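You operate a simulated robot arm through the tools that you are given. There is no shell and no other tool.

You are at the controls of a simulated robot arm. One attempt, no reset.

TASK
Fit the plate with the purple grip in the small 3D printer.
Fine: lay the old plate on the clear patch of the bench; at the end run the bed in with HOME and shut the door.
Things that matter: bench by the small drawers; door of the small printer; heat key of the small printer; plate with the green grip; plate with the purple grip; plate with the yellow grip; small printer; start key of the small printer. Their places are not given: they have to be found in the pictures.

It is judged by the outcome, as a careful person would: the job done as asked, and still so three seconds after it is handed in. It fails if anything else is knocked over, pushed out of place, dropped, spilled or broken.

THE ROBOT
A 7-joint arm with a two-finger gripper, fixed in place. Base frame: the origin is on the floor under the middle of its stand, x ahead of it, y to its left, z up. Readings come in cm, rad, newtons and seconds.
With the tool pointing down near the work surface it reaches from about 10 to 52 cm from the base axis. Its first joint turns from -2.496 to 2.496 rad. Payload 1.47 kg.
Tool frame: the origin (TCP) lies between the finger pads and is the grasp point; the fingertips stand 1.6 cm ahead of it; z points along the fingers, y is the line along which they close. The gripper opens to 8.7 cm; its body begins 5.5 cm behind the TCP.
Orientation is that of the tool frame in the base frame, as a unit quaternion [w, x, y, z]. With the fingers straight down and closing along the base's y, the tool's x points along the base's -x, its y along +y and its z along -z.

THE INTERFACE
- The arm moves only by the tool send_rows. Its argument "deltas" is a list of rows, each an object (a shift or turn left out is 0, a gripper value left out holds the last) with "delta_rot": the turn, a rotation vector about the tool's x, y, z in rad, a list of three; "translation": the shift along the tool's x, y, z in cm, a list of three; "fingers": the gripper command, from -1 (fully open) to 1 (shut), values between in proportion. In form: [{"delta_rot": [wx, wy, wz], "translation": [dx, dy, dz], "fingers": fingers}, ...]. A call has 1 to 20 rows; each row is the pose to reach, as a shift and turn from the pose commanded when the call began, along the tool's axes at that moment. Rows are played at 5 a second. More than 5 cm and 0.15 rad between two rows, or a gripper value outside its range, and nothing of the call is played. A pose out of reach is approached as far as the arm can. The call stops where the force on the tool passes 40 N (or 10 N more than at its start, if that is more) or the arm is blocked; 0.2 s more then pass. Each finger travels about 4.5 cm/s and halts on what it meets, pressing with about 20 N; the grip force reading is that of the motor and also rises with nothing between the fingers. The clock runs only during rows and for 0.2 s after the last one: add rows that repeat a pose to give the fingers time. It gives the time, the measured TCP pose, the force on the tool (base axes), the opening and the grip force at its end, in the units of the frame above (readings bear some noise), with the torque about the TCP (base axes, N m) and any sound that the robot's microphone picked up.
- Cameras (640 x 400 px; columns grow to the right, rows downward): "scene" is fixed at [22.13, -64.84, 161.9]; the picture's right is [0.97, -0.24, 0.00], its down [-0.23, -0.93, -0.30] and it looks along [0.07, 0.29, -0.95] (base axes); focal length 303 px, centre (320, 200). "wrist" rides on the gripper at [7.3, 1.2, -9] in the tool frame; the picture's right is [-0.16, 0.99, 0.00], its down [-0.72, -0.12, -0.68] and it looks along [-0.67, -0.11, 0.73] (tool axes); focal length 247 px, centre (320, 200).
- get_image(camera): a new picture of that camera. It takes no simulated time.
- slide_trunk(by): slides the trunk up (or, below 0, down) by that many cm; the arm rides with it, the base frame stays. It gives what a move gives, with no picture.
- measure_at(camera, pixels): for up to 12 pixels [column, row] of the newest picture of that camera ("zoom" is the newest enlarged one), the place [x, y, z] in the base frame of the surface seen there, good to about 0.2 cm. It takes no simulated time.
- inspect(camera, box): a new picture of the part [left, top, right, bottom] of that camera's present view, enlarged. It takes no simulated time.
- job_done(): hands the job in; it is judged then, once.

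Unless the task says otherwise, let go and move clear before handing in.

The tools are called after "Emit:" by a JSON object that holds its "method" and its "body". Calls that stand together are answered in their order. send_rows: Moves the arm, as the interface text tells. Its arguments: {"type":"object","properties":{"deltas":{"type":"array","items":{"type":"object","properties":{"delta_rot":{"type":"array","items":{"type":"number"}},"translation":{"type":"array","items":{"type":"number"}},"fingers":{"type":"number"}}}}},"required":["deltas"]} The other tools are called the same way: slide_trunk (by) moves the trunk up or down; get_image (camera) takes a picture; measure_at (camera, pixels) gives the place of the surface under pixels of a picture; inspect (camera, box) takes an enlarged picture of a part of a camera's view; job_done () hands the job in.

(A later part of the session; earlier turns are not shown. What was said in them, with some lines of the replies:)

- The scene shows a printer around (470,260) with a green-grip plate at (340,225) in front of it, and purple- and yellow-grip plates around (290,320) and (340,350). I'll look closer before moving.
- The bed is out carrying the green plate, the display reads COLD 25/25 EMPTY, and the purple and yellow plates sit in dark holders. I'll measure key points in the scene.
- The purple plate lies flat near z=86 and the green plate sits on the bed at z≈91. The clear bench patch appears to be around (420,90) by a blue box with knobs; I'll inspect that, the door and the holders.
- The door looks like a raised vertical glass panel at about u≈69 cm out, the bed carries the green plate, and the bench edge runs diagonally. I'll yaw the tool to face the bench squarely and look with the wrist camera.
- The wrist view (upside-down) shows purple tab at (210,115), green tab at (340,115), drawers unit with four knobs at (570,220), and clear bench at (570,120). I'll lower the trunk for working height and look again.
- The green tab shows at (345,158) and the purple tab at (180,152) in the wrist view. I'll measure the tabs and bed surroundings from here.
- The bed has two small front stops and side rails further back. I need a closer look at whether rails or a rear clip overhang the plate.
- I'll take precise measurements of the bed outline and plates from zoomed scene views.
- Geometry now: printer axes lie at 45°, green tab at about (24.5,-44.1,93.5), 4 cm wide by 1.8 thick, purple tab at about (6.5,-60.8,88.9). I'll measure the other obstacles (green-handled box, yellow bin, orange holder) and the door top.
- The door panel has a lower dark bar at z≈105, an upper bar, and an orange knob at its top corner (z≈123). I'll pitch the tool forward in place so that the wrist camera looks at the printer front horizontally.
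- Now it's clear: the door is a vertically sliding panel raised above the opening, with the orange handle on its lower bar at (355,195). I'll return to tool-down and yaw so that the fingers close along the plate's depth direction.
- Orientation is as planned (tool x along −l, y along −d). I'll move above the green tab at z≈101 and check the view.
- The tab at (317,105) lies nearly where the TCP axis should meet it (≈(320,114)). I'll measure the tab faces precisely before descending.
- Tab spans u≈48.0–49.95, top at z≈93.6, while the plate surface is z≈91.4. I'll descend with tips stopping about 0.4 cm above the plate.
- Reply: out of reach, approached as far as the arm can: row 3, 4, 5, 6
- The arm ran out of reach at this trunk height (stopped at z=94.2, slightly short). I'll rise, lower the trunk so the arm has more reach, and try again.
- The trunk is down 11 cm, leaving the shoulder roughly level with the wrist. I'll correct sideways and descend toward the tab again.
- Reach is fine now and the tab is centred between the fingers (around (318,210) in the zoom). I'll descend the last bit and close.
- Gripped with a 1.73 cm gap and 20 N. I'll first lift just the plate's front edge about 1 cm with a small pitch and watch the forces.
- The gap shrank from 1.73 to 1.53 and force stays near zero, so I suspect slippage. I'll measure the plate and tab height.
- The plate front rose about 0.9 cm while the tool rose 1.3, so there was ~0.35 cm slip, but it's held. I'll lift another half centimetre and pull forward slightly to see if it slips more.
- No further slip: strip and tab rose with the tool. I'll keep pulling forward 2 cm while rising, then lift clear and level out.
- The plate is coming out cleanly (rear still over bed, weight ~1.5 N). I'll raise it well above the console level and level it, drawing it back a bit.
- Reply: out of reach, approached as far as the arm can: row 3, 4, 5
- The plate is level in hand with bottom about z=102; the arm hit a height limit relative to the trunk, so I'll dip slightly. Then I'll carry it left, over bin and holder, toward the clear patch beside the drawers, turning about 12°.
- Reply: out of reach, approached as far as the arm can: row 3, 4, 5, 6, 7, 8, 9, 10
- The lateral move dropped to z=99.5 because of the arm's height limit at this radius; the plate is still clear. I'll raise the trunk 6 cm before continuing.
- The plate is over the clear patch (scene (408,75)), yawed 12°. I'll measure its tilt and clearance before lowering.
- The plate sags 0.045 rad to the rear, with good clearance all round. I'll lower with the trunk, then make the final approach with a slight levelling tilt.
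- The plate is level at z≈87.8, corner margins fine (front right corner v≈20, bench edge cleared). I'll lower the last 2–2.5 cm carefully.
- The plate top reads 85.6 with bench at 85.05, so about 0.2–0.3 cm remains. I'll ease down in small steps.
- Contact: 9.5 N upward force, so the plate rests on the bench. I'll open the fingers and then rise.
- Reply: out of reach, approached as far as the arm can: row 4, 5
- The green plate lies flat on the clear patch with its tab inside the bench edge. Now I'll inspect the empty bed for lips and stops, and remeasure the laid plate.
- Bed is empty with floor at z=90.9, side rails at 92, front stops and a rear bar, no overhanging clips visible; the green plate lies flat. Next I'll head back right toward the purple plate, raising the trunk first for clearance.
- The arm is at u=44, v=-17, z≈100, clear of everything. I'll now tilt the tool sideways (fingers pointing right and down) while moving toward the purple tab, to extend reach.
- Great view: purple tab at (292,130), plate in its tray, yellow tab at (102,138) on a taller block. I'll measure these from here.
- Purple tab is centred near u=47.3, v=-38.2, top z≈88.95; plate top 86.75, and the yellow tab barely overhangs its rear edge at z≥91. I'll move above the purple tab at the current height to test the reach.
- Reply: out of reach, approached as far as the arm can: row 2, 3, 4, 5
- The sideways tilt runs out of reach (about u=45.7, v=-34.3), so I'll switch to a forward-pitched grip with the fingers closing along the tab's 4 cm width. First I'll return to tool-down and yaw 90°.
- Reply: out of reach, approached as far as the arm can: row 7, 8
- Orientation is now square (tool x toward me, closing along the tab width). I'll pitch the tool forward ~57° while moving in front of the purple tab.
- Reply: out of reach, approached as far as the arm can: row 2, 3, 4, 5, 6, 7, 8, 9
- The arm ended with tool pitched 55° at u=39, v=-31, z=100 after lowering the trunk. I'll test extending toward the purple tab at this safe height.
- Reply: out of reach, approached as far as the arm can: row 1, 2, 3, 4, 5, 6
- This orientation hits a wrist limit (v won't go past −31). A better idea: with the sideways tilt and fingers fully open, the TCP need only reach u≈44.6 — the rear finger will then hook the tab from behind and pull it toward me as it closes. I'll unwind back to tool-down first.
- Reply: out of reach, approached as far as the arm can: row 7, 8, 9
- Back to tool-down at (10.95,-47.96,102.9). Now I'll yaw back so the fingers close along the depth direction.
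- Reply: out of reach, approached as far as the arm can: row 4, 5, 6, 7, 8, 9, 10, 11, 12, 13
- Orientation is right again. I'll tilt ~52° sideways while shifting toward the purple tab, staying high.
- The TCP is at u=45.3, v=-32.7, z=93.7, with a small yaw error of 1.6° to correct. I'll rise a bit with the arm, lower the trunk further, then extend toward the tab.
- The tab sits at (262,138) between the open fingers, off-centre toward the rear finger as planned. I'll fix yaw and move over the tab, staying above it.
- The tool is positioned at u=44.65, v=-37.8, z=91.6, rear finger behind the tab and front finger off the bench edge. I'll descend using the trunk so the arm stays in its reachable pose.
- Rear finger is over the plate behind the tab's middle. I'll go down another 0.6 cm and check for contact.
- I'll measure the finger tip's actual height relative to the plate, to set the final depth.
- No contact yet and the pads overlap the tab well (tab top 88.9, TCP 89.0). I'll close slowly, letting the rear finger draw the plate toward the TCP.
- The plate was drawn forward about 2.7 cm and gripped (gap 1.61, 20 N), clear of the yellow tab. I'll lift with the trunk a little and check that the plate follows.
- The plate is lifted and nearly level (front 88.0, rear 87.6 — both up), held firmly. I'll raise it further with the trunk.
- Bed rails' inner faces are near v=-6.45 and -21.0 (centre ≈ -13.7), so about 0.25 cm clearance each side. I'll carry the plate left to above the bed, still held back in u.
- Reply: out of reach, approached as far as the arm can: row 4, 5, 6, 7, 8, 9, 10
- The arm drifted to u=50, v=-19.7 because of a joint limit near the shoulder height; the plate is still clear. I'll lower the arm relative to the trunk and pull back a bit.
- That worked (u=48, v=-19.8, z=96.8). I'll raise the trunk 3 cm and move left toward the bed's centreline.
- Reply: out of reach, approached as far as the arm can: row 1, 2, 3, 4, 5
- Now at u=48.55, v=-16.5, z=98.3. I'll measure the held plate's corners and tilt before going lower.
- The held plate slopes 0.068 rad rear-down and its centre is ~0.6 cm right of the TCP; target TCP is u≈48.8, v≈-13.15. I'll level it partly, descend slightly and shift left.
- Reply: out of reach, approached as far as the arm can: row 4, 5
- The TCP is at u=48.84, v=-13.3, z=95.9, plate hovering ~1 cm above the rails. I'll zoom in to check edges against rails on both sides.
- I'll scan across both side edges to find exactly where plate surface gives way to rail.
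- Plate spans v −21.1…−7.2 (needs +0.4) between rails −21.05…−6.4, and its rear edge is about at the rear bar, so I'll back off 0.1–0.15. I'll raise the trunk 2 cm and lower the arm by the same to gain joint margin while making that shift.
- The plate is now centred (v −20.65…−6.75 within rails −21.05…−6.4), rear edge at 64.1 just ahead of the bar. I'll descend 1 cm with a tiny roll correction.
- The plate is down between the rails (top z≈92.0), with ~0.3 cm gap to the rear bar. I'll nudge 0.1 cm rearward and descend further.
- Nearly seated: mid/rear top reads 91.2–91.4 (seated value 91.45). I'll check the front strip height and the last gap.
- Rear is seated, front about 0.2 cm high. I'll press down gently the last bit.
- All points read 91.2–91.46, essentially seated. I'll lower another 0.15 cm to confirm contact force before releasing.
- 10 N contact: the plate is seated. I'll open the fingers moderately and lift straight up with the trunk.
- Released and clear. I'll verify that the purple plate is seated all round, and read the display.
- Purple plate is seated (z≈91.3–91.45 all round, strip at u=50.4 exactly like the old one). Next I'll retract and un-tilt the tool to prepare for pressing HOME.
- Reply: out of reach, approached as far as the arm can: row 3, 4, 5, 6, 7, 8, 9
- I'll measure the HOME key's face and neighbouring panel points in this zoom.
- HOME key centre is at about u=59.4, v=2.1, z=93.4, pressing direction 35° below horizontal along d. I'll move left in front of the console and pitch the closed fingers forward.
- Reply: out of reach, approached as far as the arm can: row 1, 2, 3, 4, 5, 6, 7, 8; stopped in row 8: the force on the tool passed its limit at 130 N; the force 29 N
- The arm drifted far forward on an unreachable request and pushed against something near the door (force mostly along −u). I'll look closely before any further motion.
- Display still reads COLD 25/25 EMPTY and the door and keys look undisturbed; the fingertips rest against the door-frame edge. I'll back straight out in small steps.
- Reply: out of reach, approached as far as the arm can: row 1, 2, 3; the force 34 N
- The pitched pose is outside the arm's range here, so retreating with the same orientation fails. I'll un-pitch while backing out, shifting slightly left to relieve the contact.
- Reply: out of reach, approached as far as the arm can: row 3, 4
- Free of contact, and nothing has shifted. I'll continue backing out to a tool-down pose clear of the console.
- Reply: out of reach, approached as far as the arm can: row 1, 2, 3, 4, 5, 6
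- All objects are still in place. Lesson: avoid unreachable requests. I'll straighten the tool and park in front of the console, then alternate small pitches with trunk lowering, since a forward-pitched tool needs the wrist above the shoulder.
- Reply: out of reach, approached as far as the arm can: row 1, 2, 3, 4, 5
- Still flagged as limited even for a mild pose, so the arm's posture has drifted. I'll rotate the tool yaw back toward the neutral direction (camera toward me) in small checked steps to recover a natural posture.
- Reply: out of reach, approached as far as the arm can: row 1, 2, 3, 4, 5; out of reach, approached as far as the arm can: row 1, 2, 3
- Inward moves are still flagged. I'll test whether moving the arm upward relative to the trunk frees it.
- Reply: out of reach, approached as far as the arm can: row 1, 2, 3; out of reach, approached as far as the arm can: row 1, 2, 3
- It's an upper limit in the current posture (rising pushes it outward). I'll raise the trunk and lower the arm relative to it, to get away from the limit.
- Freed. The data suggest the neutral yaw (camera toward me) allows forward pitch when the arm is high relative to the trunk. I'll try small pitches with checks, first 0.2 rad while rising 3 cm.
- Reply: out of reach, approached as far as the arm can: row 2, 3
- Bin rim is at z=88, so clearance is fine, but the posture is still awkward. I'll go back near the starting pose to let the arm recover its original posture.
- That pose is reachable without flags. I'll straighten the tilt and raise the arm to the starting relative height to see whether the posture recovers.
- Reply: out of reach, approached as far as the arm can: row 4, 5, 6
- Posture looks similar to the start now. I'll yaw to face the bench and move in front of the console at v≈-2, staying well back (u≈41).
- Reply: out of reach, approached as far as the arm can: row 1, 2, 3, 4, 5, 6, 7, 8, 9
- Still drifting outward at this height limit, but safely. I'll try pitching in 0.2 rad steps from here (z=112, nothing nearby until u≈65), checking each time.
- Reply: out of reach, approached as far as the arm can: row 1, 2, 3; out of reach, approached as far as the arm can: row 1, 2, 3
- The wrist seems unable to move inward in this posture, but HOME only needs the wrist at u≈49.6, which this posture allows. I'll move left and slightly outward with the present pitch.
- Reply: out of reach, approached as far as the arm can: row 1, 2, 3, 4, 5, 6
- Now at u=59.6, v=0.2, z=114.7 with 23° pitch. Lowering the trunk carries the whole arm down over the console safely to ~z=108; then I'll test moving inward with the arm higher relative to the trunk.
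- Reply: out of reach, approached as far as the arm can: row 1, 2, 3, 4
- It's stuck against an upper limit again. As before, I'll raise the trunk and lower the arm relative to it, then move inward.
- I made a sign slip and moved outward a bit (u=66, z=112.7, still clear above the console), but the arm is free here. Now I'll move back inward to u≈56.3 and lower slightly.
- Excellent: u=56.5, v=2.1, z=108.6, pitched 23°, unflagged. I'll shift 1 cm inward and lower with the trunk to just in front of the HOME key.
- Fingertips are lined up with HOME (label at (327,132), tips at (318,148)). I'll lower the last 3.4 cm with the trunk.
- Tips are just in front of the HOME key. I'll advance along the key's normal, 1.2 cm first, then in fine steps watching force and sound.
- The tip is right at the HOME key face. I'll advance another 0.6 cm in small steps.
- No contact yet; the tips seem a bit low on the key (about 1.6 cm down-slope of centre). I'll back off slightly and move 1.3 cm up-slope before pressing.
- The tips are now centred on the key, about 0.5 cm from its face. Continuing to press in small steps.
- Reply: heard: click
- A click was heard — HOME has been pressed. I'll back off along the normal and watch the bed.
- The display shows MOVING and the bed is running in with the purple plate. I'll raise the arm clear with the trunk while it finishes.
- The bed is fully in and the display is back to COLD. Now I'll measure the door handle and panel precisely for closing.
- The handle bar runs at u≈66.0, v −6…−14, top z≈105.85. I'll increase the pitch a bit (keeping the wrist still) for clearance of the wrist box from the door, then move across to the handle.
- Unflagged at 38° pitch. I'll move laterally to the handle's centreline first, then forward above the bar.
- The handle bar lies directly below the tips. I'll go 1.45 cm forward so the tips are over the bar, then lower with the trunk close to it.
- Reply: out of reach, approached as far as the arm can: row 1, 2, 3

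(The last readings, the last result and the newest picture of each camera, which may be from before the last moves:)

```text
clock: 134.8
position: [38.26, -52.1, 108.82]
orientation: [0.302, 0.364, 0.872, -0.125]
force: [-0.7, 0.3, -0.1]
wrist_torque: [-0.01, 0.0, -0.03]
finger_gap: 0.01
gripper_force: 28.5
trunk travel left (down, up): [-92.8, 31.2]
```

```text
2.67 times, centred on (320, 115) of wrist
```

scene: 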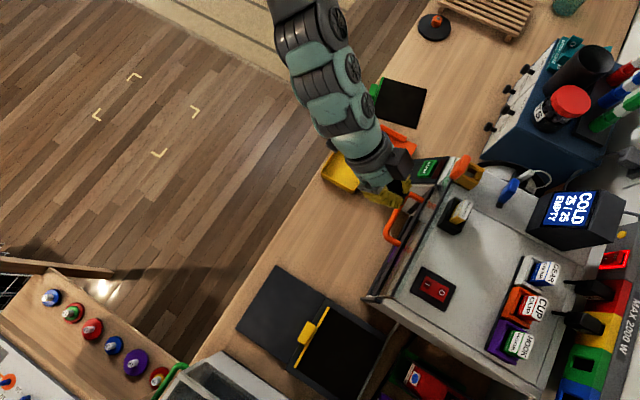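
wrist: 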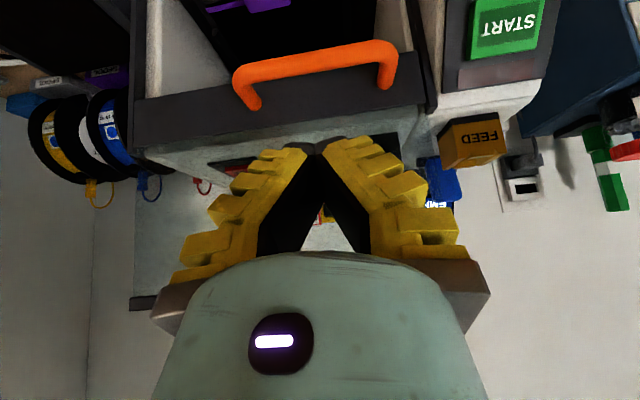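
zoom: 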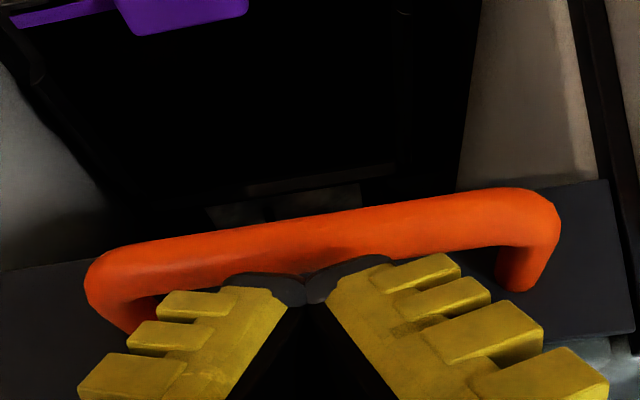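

The arm is near its outer limit, and the tips are ~1 cm short of the bar's centre. Pitching forward further about the wrist will gain reach; I'll add 0.2 rad.

Emit:
{"method": "send_rows", "body": {"deltas": [{"translation": [-0.58, 0, 0.07], "delta_rot": [0, -0.1, 0]}, {"translation": [-1.16, 0, 0.15], "delta_rot": [0, -0.2, 0]}, {"translation": [-1.16, 0, 0.15], "delta_rot": [0, -0.2, 0]}]}}

Emit:
{"method": "inspect", "body": {"camera": "scene", "box": [360, 160, 440, 240]}}

Emit:
{"method": "inspect", "body": {"camera": "wrist", "box": [200, 40, 440, 190]}}

```text
clock: 135.6
position: [39.01, -52.93, 109.52]
orientation: [0.387, 0.351, 0.837, -0.163]
force: [1.3, -0.7, -0.6]
wrist_torque: [-0.01, -0.01, -0.01]
finger_gap: 0.03
gripper_force: 28.0
trunk travel left (down, up): [-92.8, 31.2]
```

```text
5.00 times, centred on (400, 200) of scene
```

zoom: 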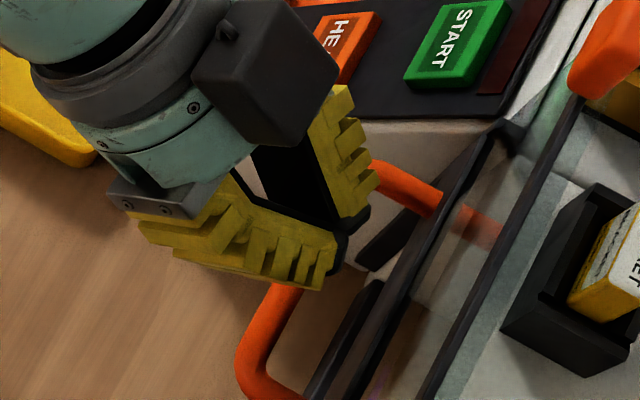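

```text
2.67 times, centred on (320, 115) of wrist
```

zoom: 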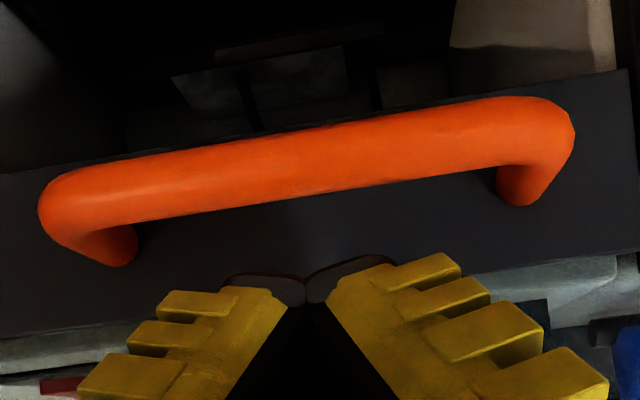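

At 50° pitch the tips are right above the bar (tip ≈ u 66.2, z 108.5). I'll nudge 0.25 cm forward and lower with the trunk to touch the bar.

Emit:
{"method": "send_rows", "body": {"deltas": [{"translation": [-0.16, 0, 0.19]}, {"translation": [-0.16, 0, 0.19]}]}}

Emit:
{"method": "slide_trunk", "body": {"by": -2.2}}

Emit:
{"method": "inspect", "body": {"camera": "wrist", "box": [200, 40, 440, 190]}}

Emit:
{"method": "inspect", "body": {"camera": "scene", "box": [360, 160, 440, 240]}}

```text
clock: 136.2
position: [39.22, -52.97, 109.51]
orientation: [0.387, 0.35, 0.838, -0.162]
force: [0.2, -0.8, 0.2]
wrist_torque: [-0.03, -0.02, -0.01]
finger_gap: 0.0
gripper_force: 28.0
trunk travel left (down, up): [-92.8, 31.2]
```

```text
clock: 136.9
position: [39.24, -53.09, 107.38]
orientation: [0.387, 0.35, 0.837, -0.162]
force: [0.2, -0.3, -0.3]
wrist_torque: [0.03, 0.02, -0.01]
finger_gap: 0.03
gripper_force: 28.5
trunk travel left (down, up): [-90.6, 33.4]
```

```text
2.67 times, centred on (320, 115) of wrist
```

zoom: 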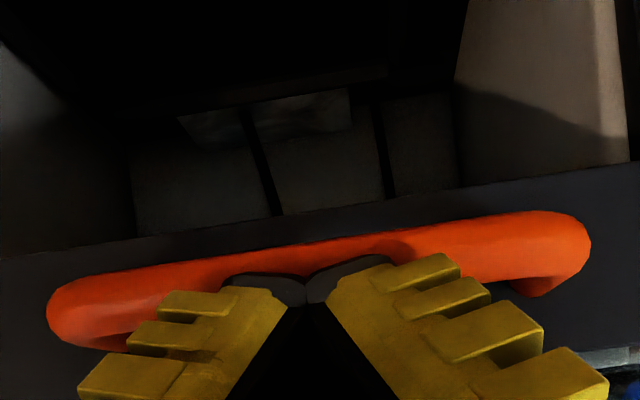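

```text
5.00 times, centred on (400, 200) of scene
```

zoom: 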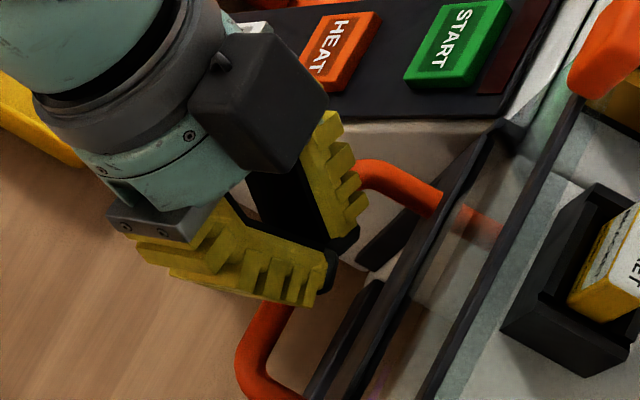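

Tips are at the bar's top. I'll now push down 1.5 cm with the trunk and see if the door follows.

Emit:
{"method": "slide_trunk", "body": {"by": -1.5}}

Emit:
{"method": "inspect", "body": {"camera": "scene", "box": [360, 160, 440, 240]}}

Emit:
{"method": "measure_at", "body": {"camera": "zoom", "pixels": [[380, 175], [410, 190], [260, 350], [245, 370], [270, 330], [590, 60], [480, 260], [440, 300]]}}

Emit:
{"method": "inspect", "body": {"camera": "wrist", "box": [200, 40, 440, 190]}}

```text
clock: 137.5
position: [39.14, -52.99, 105.98]
orientation: [0.387, 0.349, 0.838, -0.162]
force: [0.9, 0.3, -1.0]
wrist_torque: [0.05, 0.0, 0.04]
finger_gap: 0.0
gripper_force: 28.0
trunk travel left (down, up): [-89.1, 34.9]
```

```text
5.00 times, centred on (400, 200) of scene
```

zoom: 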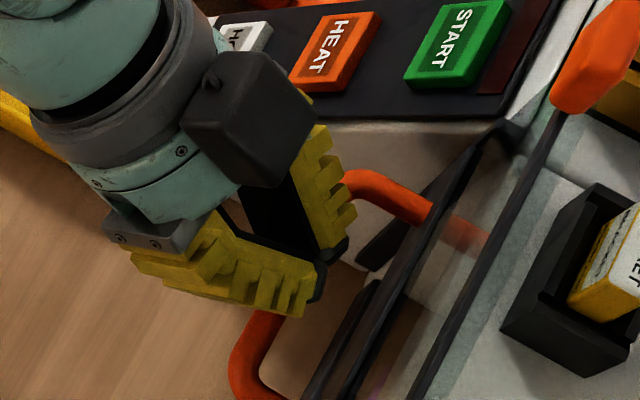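

```text
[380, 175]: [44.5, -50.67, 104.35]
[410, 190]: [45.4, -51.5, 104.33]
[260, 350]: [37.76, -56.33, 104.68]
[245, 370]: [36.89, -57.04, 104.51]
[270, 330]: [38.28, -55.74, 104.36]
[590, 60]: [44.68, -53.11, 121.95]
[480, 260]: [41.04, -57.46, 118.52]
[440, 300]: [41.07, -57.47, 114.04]
```

```text
2.67 times, centred on (320, 115) of wrist
```

zoom: 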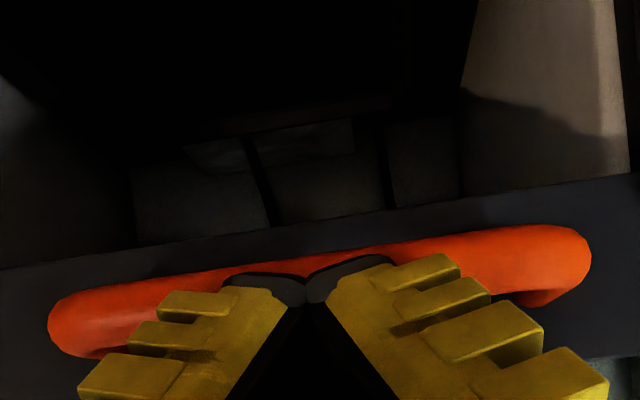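

The door follows (handle down from 105.85 to 104.4) with little force. I'll continue lowering in stages.

Emit:
{"method": "slide_trunk", "body": {"by": -5}}

Emit:
{"method": "inspect", "body": {"camera": "scene", "box": [350, 160, 450, 260]}}

Emit:
{"method": "inspect", "body": {"camera": "wrist", "box": [200, 40, 440, 190]}}

```text
clock: 138.4
position: [39.15, -52.99, 100.82]
orientation: [0.387, 0.35, 0.838, -0.162]
force: [-0.2, 0.2, 0.0]
wrist_torque: [0.02, -0.01, 0.0]
finger_gap: 0.01
gripper_force: 28.6
trunk travel left (down, up): [-84.1, 39.9]
```

```text
4.00 times, centred on (400, 210) of scene
```

zoom: 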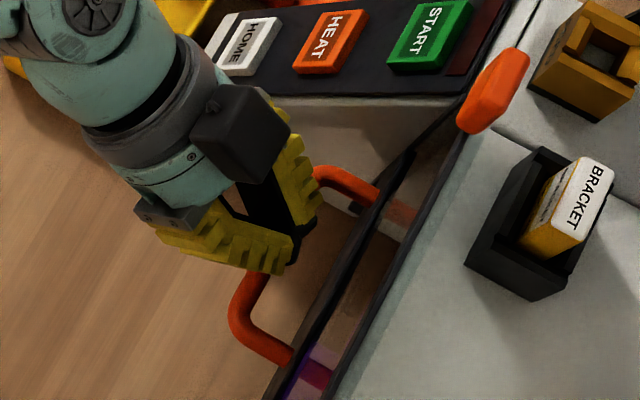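

```text
2.67 times, centred on (320, 115) of wrist
```

zoom: 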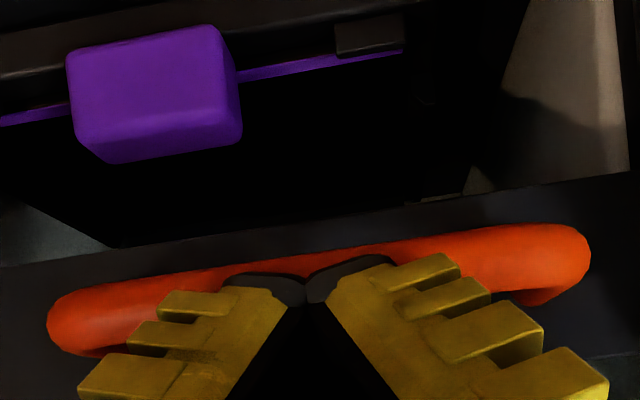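

The door is coming down smoothly. I'll check that the purple tab is clear of the door plane before going on.

Emit:
{"method": "measure_at", "body": {"camera": "zoom", "pixels": [[150, 60], [150, 130], [200, 90], [90, 110], [320, 70], [370, 40], [100, 30], [300, 250], [480, 220], [560, 240], [250, 230], [560, 100]]}}

```text
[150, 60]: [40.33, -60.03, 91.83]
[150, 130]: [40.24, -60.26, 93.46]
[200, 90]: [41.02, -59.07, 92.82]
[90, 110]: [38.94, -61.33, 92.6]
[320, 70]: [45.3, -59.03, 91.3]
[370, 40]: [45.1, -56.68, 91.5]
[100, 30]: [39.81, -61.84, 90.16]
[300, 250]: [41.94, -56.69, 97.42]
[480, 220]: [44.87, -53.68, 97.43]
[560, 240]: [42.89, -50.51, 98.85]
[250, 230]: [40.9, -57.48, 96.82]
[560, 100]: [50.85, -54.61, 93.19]
```

The tab front is at u≈70.9 with the door at u≈69.7, so it clears. Continuing to lower.

Emit:
{"method": "slide_trunk", "body": {"by": -5}}

Emit:
{"method": "inspect", "body": {"camera": "scene", "box": [350, 160, 450, 260]}}

Emit:
{"method": "inspect", "body": {"camera": "wrist", "box": [160, 20, 480, 200]}}

```text
clock: 139.3
position: [39.12, -53.07, 95.89]
orientation: [0.387, 0.35, 0.838, -0.162]
force: [0.6, -0.9, 0.3]
wrist_torque: [-0.01, -0.01, 0.01]
finger_gap: 0.02
gripper_force: 28.0
trunk travel left (down, up): [-79.1, 44.9]
```

```text
4.00 times, centred on (400, 210) of scene
```

zoom: 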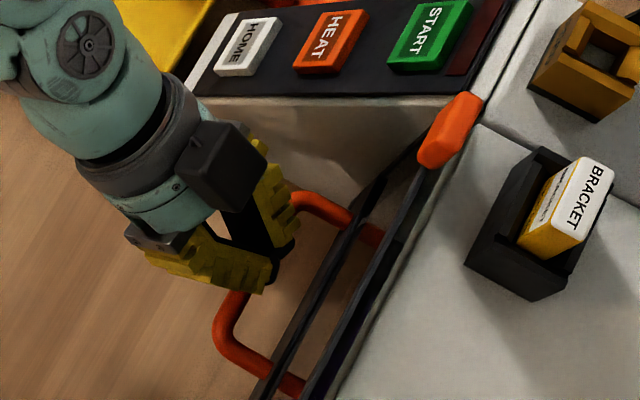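

```text
2.00 times, centred on (320, 110) of wrist
```

zoom: 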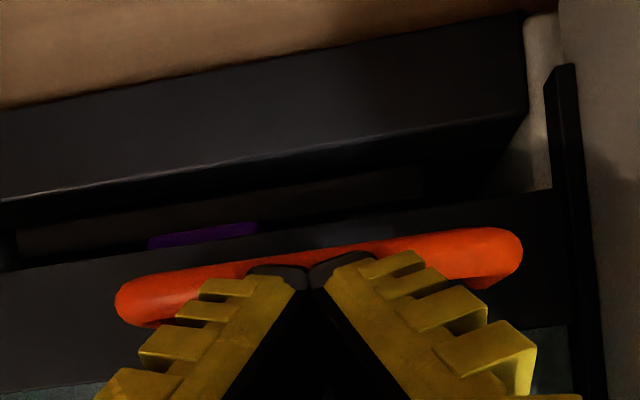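

Emit:
{"method": "measure_at", "body": {"camera": "zoom", "pixels": [[260, 100], [260, 170], [260, 185], [260, 205], [200, 235], [300, 235], [400, 225], [450, 220], [320, 260], [100, 330], [530, 100], [560, 150]]}}

Emit:
{"method": "get_image", "body": {"camera": "wrist"}}

```text
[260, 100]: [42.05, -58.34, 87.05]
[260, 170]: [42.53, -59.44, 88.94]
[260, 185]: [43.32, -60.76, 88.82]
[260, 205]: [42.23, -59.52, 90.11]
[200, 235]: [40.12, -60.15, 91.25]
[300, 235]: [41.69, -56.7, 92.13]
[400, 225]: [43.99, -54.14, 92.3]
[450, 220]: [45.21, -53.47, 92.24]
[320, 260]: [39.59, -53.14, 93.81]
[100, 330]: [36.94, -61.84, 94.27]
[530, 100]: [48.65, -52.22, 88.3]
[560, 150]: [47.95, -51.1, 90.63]
```

```text
taken
```

wrist: 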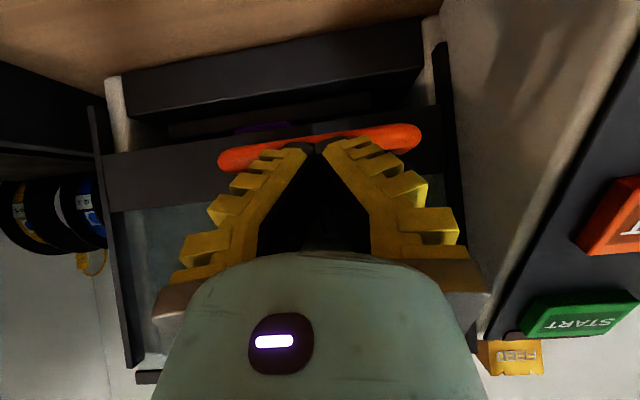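

Door bottom edge is at z≈92.2, with the sill top at z≈88.9. I'll continue in smaller steps until it bottoms out.

Emit:
{"method": "slide_trunk", "body": {"by": -2}}

Emit:
{"method": "slide_trunk", "body": {"by": -1}}

Emit:
{"method": "get_image", "body": {"camera": "wrist"}}

Emit:
{"method": "inspect", "body": {"camera": "scene", "box": [350, 160, 450, 260]}}

```text
clock: 140.0
position: [39.0, -53.02, 93.98]
orientation: [0.387, 0.349, 0.838, -0.162]
force: [-0.5, 0.2, 0.3]
wrist_torque: [-0.03, 0.01, 0.02]
finger_gap: 0.01
gripper_force: 28.3
trunk travel left (down, up): [-77.1, 46.9]
```

```text
clock: 140.6
position: [39.05, -52.94, 92.89]
orientation: [0.388, 0.349, 0.838, -0.161]
force: [-0.7, 0.6, -0.4]
wrist_torque: [0.0, 0.03, 0.01]
finger_gap: 0.0
gripper_force: 28.4
trunk travel left (down, up): [-76.1, 47.9]
```

```text
taken
```

wrist: 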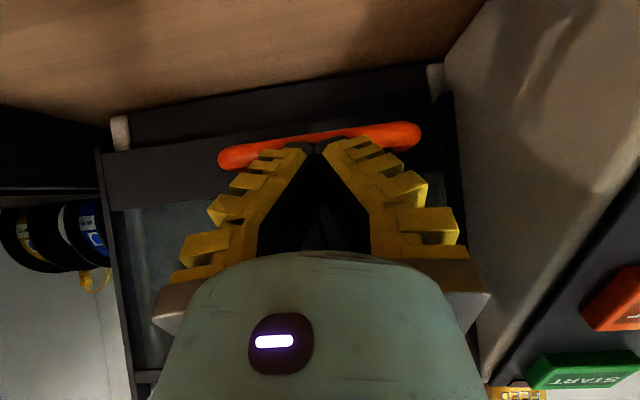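

```text
4.00 times, centred on (400, 210) of scene
```

zoom: 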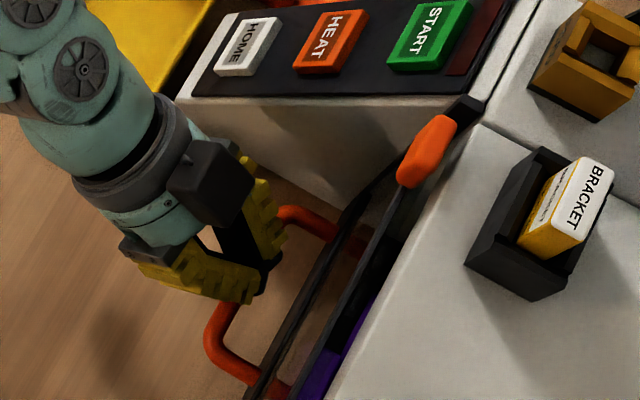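

Still moving freely. Continuing 1 cm at a time.

Emit:
{"method": "slide_trunk", "body": {"by": -1}}

Emit:
{"method": "slide_trunk", "body": {"by": -0.7}}

Emit:
{"method": "get_image", "body": {"camera": "wrist"}}

Emit:
{"method": "measure_at", "body": {"camera": "wrist", "pixels": [[250, 157], [400, 135], [150, 160], [150, 180], [430, 110], [250, 125], [300, 100], [110, 150], [420, 150], [330, 132]]}}

```text
clock: 141.0
position: [38.92, -53.14, 92.17]
orientation: [0.388, 0.35, 0.837, -0.162]
force: [-5.3, 11.9, 10.1]
wrist_torque: [0.07, 0.07, 0.07]
finger_gap: 0.6
gripper_force: 28.2
trunk travel left (down, up): [-75.4, 48.6]
stopped: the force on the tool passed its limit at 48 N (the readings are from after the stop); the commanded pose is now the measured one
```

```text
clock: 141.4
position: [39.13, -53.1, 92.24]
orientation: [0.39, 0.35, 0.836, -0.162]
force: [-7.8, 17.8, 15.9]
wrist_torque: [0.1, 0.01, 0.06]
finger_gap: 0.61
gripper_force: 28.6
trunk travel left (down, up): [-75.2, 48.8]
stopped: the force on the tool passed its limit at 55 N (the readings are from after the stop); the commanded pose is now the measured one
```

```text
taken
```

wrist: 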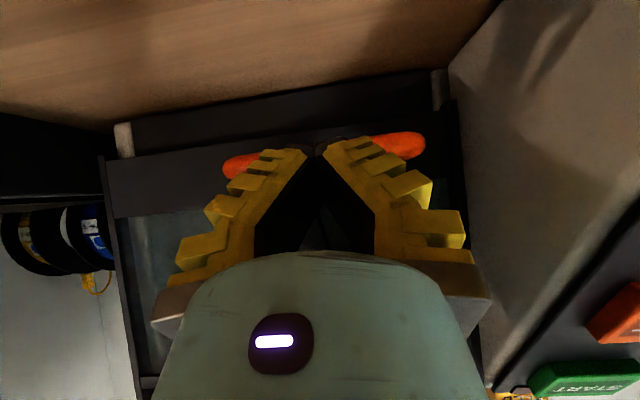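

```text
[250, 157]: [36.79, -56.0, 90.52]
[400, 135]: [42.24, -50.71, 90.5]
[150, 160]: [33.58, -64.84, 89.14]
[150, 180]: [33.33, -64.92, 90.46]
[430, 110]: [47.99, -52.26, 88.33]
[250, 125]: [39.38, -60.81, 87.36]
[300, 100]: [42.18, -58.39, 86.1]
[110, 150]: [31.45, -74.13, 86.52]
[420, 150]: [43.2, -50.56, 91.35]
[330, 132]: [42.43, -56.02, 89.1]
```

The door has bottomed out (stopped by force, door bottom at z≈89, level with the sill). I'll inspect the door from the scene camera while still in contact.

Emit:
{"method": "inspect", "body": {"camera": "scene", "box": [350, 150, 470, 310]}}

Emit:
{"method": "inspect", "body": {"camera": "scene", "box": [420, 150, 490, 220]}}

Emit:
{"method": "measure_at", "body": {"camera": "zoom", "pixels": [[200, 230], [180, 260], [220, 200], [260, 150], [280, 170], [300, 140], [150, 300], [130, 340], [240, 260], [290, 110], [320, 90], [250, 170]]}}

```text
2.50 times, centred on (410, 230) of scene
```

zoom: 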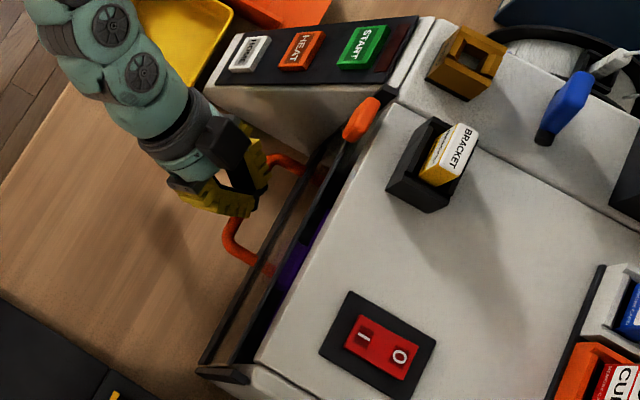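

```text
5.71 times, centred on (455, 185) of scene
```

zoom: 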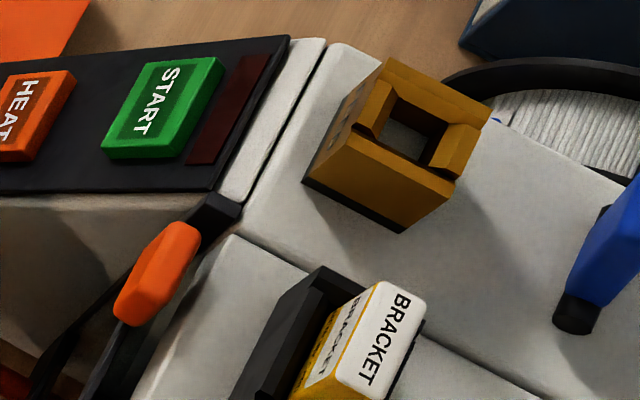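

```text
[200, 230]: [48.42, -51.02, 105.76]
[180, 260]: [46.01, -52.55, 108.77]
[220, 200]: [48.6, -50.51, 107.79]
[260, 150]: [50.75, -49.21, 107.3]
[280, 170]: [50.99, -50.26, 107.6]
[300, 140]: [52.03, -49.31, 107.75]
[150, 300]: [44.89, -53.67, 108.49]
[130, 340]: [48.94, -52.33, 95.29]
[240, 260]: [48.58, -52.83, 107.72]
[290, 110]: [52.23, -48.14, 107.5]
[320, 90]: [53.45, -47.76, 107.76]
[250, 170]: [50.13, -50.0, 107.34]
```

The knob dropped from z≈124 to 108.5 — about 15 cm of travel. I'll check for any remaining gap at the bottom of the door in the wrist view.

Emit:
{"method": "inspect", "body": {"camera": "wrist", "box": [90, 60, 290, 220]}}

Emit:
{"method": "measure_at", "body": {"camera": "zoom", "pixels": [[200, 180], [200, 200], [200, 215], [200, 225], [200, 235], [200, 245], [200, 255], [200, 265], [200, 280], [200, 300], [110, 190], [110, 240]]}}

Emit:
{"method": "inspect", "body": {"camera": "wrist", "box": [290, 60, 490, 220]}}

Emit:
{"method": "measure_at", "body": {"camera": "zoom", "pixels": [[420, 100], [420, 130], [420, 150], [420, 165], [420, 180], [420, 200], [420, 220], [420, 240], [480, 150], [500, 200], [460, 60], [380, 240]]}}

```text
2.50 times, centred on (190, 140) of wrist
```

zoom: 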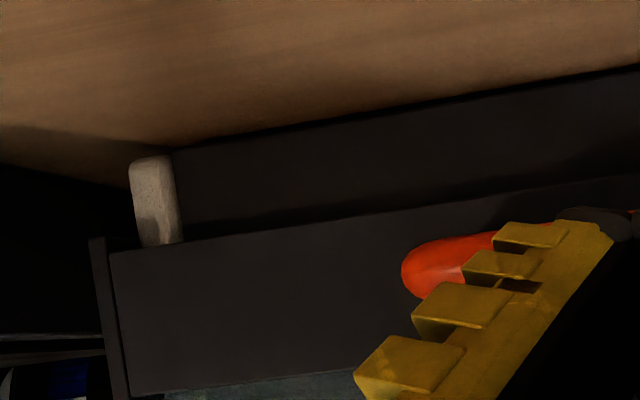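

```text
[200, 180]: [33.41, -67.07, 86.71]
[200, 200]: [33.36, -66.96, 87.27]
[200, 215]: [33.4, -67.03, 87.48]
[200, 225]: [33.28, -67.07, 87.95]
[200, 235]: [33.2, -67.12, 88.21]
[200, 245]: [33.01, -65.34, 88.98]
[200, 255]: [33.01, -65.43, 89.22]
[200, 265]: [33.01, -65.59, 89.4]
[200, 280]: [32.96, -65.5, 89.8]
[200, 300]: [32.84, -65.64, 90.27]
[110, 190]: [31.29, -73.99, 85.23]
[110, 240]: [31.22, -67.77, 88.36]
```

```text
2.50 times, centred on (390, 140) of wrist
```

zoom: 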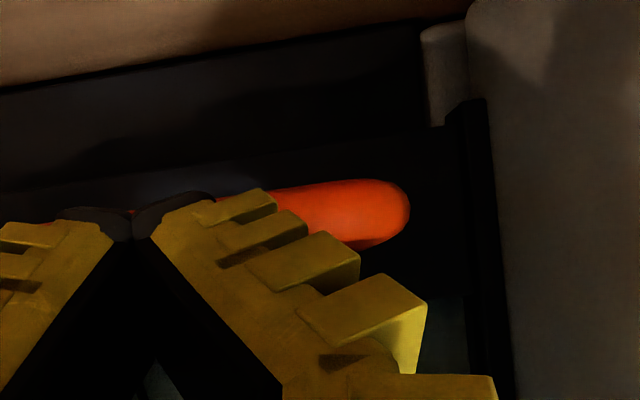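

```text
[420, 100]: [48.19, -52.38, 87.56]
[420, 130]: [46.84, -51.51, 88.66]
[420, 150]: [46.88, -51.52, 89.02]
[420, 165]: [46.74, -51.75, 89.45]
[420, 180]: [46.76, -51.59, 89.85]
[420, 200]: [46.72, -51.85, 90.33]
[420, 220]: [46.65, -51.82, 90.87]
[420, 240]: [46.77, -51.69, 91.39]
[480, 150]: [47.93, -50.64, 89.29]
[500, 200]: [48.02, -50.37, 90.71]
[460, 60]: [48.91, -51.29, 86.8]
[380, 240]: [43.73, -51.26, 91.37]
```

No gap is left: the door's bottom edge (z≈88.6) overlaps the sill and reaches the end of its rails. I'll lift off the handle gently and check that the door stays shut.

Emit:
{"method": "slide_trunk", "body": {"by": 1.0}}

Emit:
{"method": "get_image", "body": {"camera": "wrist"}}

Emit:
{"method": "measure_at", "body": {"camera": "wrist", "pixels": [[150, 150], [150, 155], [150, 160], [150, 170], [440, 120], [425, 115], [250, 157], [400, 140], [240, 165], [410, 145]]}}

```text
clock: 142.0
position: [38.96, -53.39, 93.28]
orientation: [0.39, 0.35, 0.836, -0.163]
force: [-0.5, 0.6, 0.3]
wrist_torque: [0.01, 0.0, 0.0]
finger_gap: 0.02
gripper_force: 27.9
trunk travel left (down, up): [-76.2, 47.8]
```

```text
taken
```

wrist: 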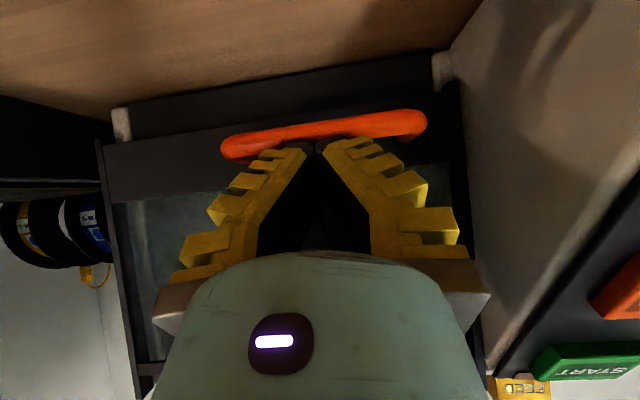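

```text
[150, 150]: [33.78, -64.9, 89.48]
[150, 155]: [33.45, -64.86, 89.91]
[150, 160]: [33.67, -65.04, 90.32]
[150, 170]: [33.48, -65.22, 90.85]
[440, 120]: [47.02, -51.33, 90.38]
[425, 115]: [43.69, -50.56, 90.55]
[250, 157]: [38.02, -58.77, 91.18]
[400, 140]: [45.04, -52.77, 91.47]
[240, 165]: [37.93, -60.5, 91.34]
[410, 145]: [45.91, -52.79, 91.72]
```

The tool is free and the door stays put. I'll raise further with the trunk, then retreat by reversing the earlier moves.

Emit:
{"method": "slide_trunk", "body": {"by": 12}}

Emit:
{"method": "send_rows", "body": {"deltas": [{"translation": [1.0, 0, -0.4], "delta_rot": [0, 0.1, 0]}, {"translation": [2.0, 0, -0.8], "delta_rot": [0, 0.2, 0]}, {"translation": [3.2, 0.5, -2.2], "delta_rot": [0, 0.2, 0]}, {"translation": [4.3, 1.0, -3.5], "delta_rot": [0, 0.2, 0]}, {"translation": [4.3, 1.0, -3.5], "delta_rot": [0, 0.2, 0]}]}}

Emit:
{"method": "get_image", "body": {"camera": "scene"}}

```text
clock: 143.5
position: [39.08, -53.26, 105.35]
orientation: [0.39, 0.35, 0.836, -0.163]
force: [-0.2, 0.0, -0.5]
wrist_torque: [0.01, 0.0, -0.04]
finger_gap: 0.0
gripper_force: 28.3
trunk travel left (down, up): [-88.2, 35.8]
```

```text
clock: 144.7
position: [35.97, -48.87, 104.25]
orientation: [0.304, 0.364, 0.871, -0.127]
force: [-0.1, -0.3, 0.0]
wrist_torque: [0.0, -0.02, 0.0]
finger_gap: 0.0
gripper_force: 27.4
trunk travel left (down, up): [-88.2, 35.8]
```

```text
taken
```

scene: 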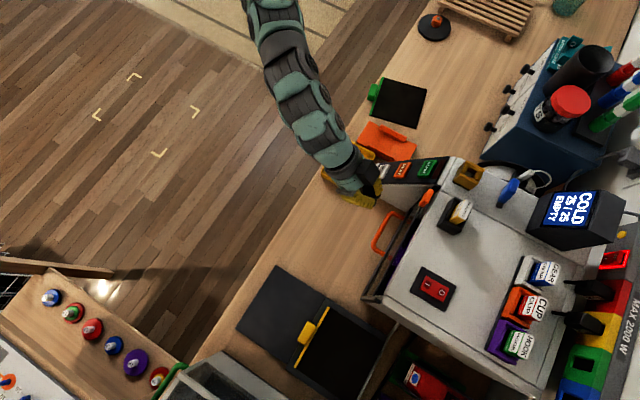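

Door is down and shut; the arm is back at u=60. I'll retreat further and un-pitch.

Emit:
{"method": "send_rows", "body": {"deltas": [{"translation": [1.0, 0, -1.15], "delta_rot": [0, 0.07, 0]}, {"translation": [2.0, 0, -2.3], "delta_rot": [0, 0.14, 0]}, {"translation": [3.0, 0, -3.5], "delta_rot": [0, 0.2, 0]}, {"translation": [3.98, 0, -4.65], "delta_rot": [0, 0.265, 0]}, {"translation": [3.98, 0, -4.65], "delta_rot": [0, 0.265, 0]}]}}

Emit:
{"method": "inspect", "body": {"camera": "scene", "box": [360, 150, 480, 310]}}

Emit:
{"method": "measure_at", "body": {"camera": "zoom", "pixels": [[215, 215], [225, 240], [205, 225], [240, 150], [250, 190], [330, 130], [350, 105], [290, 200], [200, 330], [220, 360], [300, 180], [260, 240]]}}

```text
clock: 145.9
position: [31.6, -44.41, 105.42]
orientation: [0.187, 0.378, 0.904, -0.078]
force: [0.2, 0.1, 0.0]
wrist_torque: [0.0, 0.01, 0.02]
finger_gap: 0.02
gripper_force: 28.4
trunk travel left (down, up): [-88.2, 35.8]
```

```text
2.50 times, centred on (420, 230) of scene
```

zoom: 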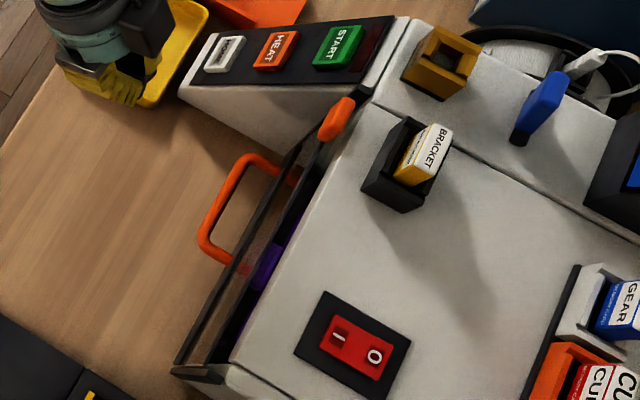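

```text
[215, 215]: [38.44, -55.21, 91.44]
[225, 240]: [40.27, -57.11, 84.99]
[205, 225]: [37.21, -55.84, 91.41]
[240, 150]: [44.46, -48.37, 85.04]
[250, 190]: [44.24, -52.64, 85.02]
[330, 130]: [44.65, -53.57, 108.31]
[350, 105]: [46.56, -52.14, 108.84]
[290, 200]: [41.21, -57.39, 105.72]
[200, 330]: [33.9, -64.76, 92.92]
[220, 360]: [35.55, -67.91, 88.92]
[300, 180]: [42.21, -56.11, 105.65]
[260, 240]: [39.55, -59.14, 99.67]
```

Handle z≈91.4 and knob z≈108.5, unchanged since the push. I'll use the wrist camera from here to check the door's bottom edge and the whole printer front.

Emit:
{"method": "get_image", "body": {"camera": "wrist"}}

Emit:
{"method": "inspect", "body": {"camera": "wrist", "box": [60, 20, 360, 200]}}

```text
taken
```

wrist: 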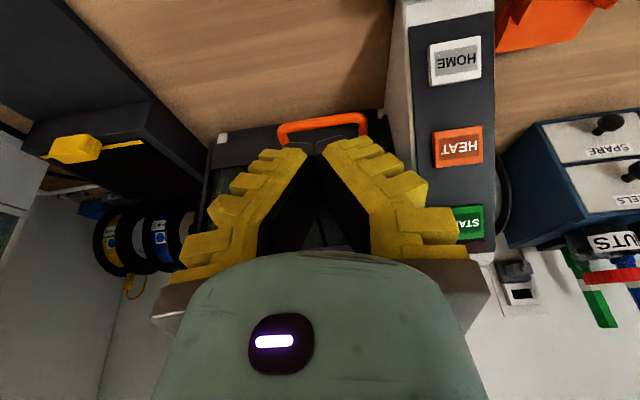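

```text
2.13 times, centred on (210, 110) of wrist
```

zoom: 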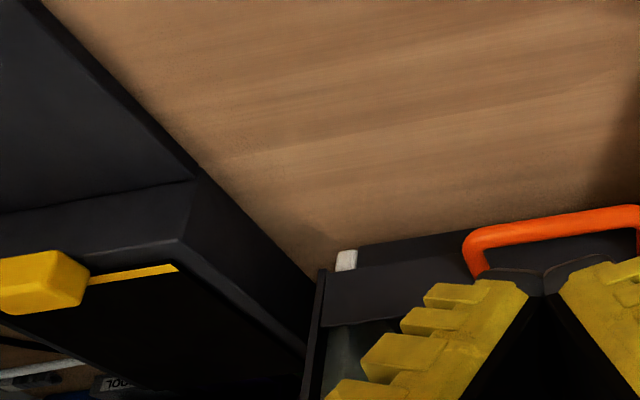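

The front is closed down to the sill. I'll move the arm farther back from the bench before handing in.

Emit:
{"method": "send_rows", "body": {"deltas": [{"translation": [1.2, 0, -0.6], "delta_rot": [0, 0.07, 0]}, {"translation": [2.4, 0, -1.2], "delta_rot": [0, 0.14, 0]}, {"translation": [3.6, 0, -1.6], "delta_rot": [0, 0.2, 0]}, {"translation": [4.8, 0, -1.8], "delta_rot": [0, 0.27, 0]}, {"translation": [4.8, 0, -1.8], "delta_rot": [0, 0.27, 0]}]}}

Emit:
{"method": "get_image", "body": {"camera": "scene"}}

Emit:
{"method": "inspect", "body": {"camera": "scene", "box": [340, 60, 480, 310]}}

```text
clock: 147.1
position: [28.11, -40.78, 105.21]
orientation: [0.064, 0.385, 0.92, -0.026]
force: [-1.0, -0.4, 0.4]
wrist_torque: [-0.01, 0.01, 0.0]
finger_gap: 0.01
gripper_force: 28.2
trunk travel left (down, up): [-88.2, 35.8]
```

```text
taken
```

scene: 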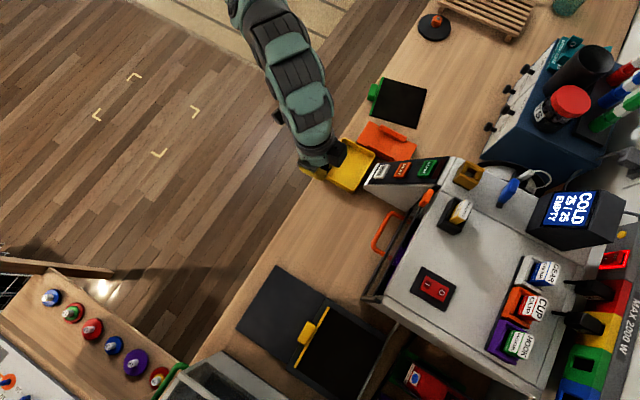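

```text
1.60 times, centred on (410, 185) of scene
```

zoom: 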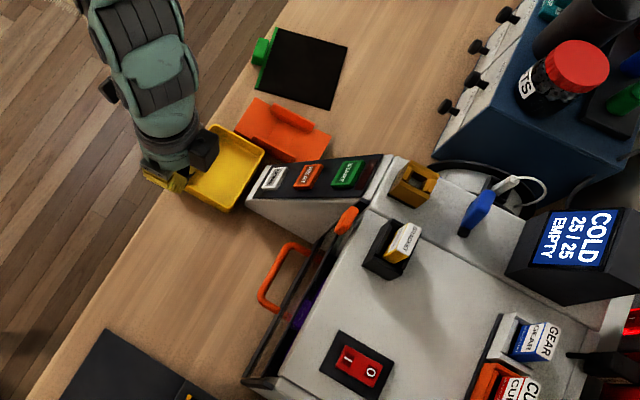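

Everything looks in place: purple plate inside, green plate on the bench, display COLD. I'll let a second pass and confirm the door handle height hasn't changed.

Emit:
{"method": "send_rows", "body": {"deltas": [{"translation": [0, 0, 0]}, {"translation": [0, 0, 0]}, {"translation": [0, 0, 0]}, {"translation": [0, 0, 0]}, {"translation": [0, 0, 0]}, {"translation": [0, 0, 0]}, {"translation": [0, 0, 0]}, {"translation": [0, 0, 0]}]}}

Emit:
{"method": "inspect", "body": {"camera": "scene", "box": [360, 180, 440, 300]}}

Emit:
{"method": "measure_at", "body": {"camera": "zoom", "pixels": [[208, 190], [200, 210], [225, 150], [240, 130], [340, 40], [325, 60], [270, 210], [285, 180], [190, 360], [300, 230], [260, 260], [230, 320]]}}

```text
clock: 148.9
position: [27.95, -40.82, 105.23]
orientation: [0.063, 0.385, 0.92, -0.025]
force: [-0.5, 0.0, 0.3]
wrist_torque: [-0.02, 0.0, -0.04]
finger_gap: 0.0
gripper_force: 28.3
trunk travel left (down, up): [-88.2, 35.8]
```

```text
3.33 times, centred on (400, 240) of scene
```

zoom: 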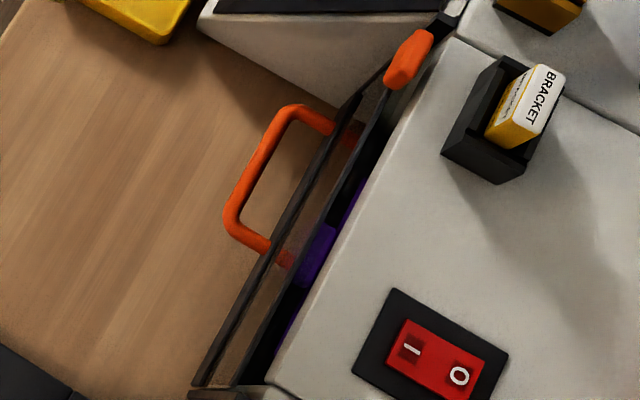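

```text
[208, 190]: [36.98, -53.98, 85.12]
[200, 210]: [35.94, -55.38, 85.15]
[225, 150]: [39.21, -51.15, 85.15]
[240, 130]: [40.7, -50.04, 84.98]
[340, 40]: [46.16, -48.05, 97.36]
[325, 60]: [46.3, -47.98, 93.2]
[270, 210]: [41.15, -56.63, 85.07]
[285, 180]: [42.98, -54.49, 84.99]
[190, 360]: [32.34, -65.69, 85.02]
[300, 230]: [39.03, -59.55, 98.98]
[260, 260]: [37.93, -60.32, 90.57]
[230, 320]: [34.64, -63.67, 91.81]
```

The purple-grip plate is seated in the small printer. HOME has run the bed in, and the door is down on its stop with the handle about 15 cm lower than at the start. The green-grip plate lies flat on the clear patch by the small drawers. The display reads COLD 25/25, so neither HEAT nor START was triggered.

At one point the arm drifted on an unreachable move and pushed against the printer's front near the raised door, reading up to 130 N. I checked afterwards: nothing had visibly moved and the keys were untouched, though the raised door may have slipped about 0.5 cm. The arm is clear now, so I'm handing in.

Emit:
{"method": "job_done", "body": {}}

```text
The job is handed in.
```

The purple-grip plate is in the small printer, the bed is home and the door is shut. I handed the job in, but I haven't seen the verdict.

- **Purple plate:** it sits between the bed's rails at the same height and position the old plate had. HOME clicked, the display showed MOVING, and the bed ran fully in.
- **Old (green-grip) plate:** it lies flat on the clear patch by the small drawers, inside the bench edge.
- **Door:** I pushed it down until it hit a hard stop, about 15 cm below where it started. It had not moved when I checked again after letting go.
- **Heat and start keys:** neither was triggered. The display reads COLD 25/25 EMPTY, as it did at the start.

**Unplanned contact:** while I was getting into position for HOME, the arm drifted on a move it could not reach. It pushed against the front of the printer near the raised door, with up to 130 N on the tool. I looked over the door, keys and nearby items afterwards and nothing had visibly shifted. The raised door measured about 0.5 cm lower later, so the contact may have nudged it down before I closed it.
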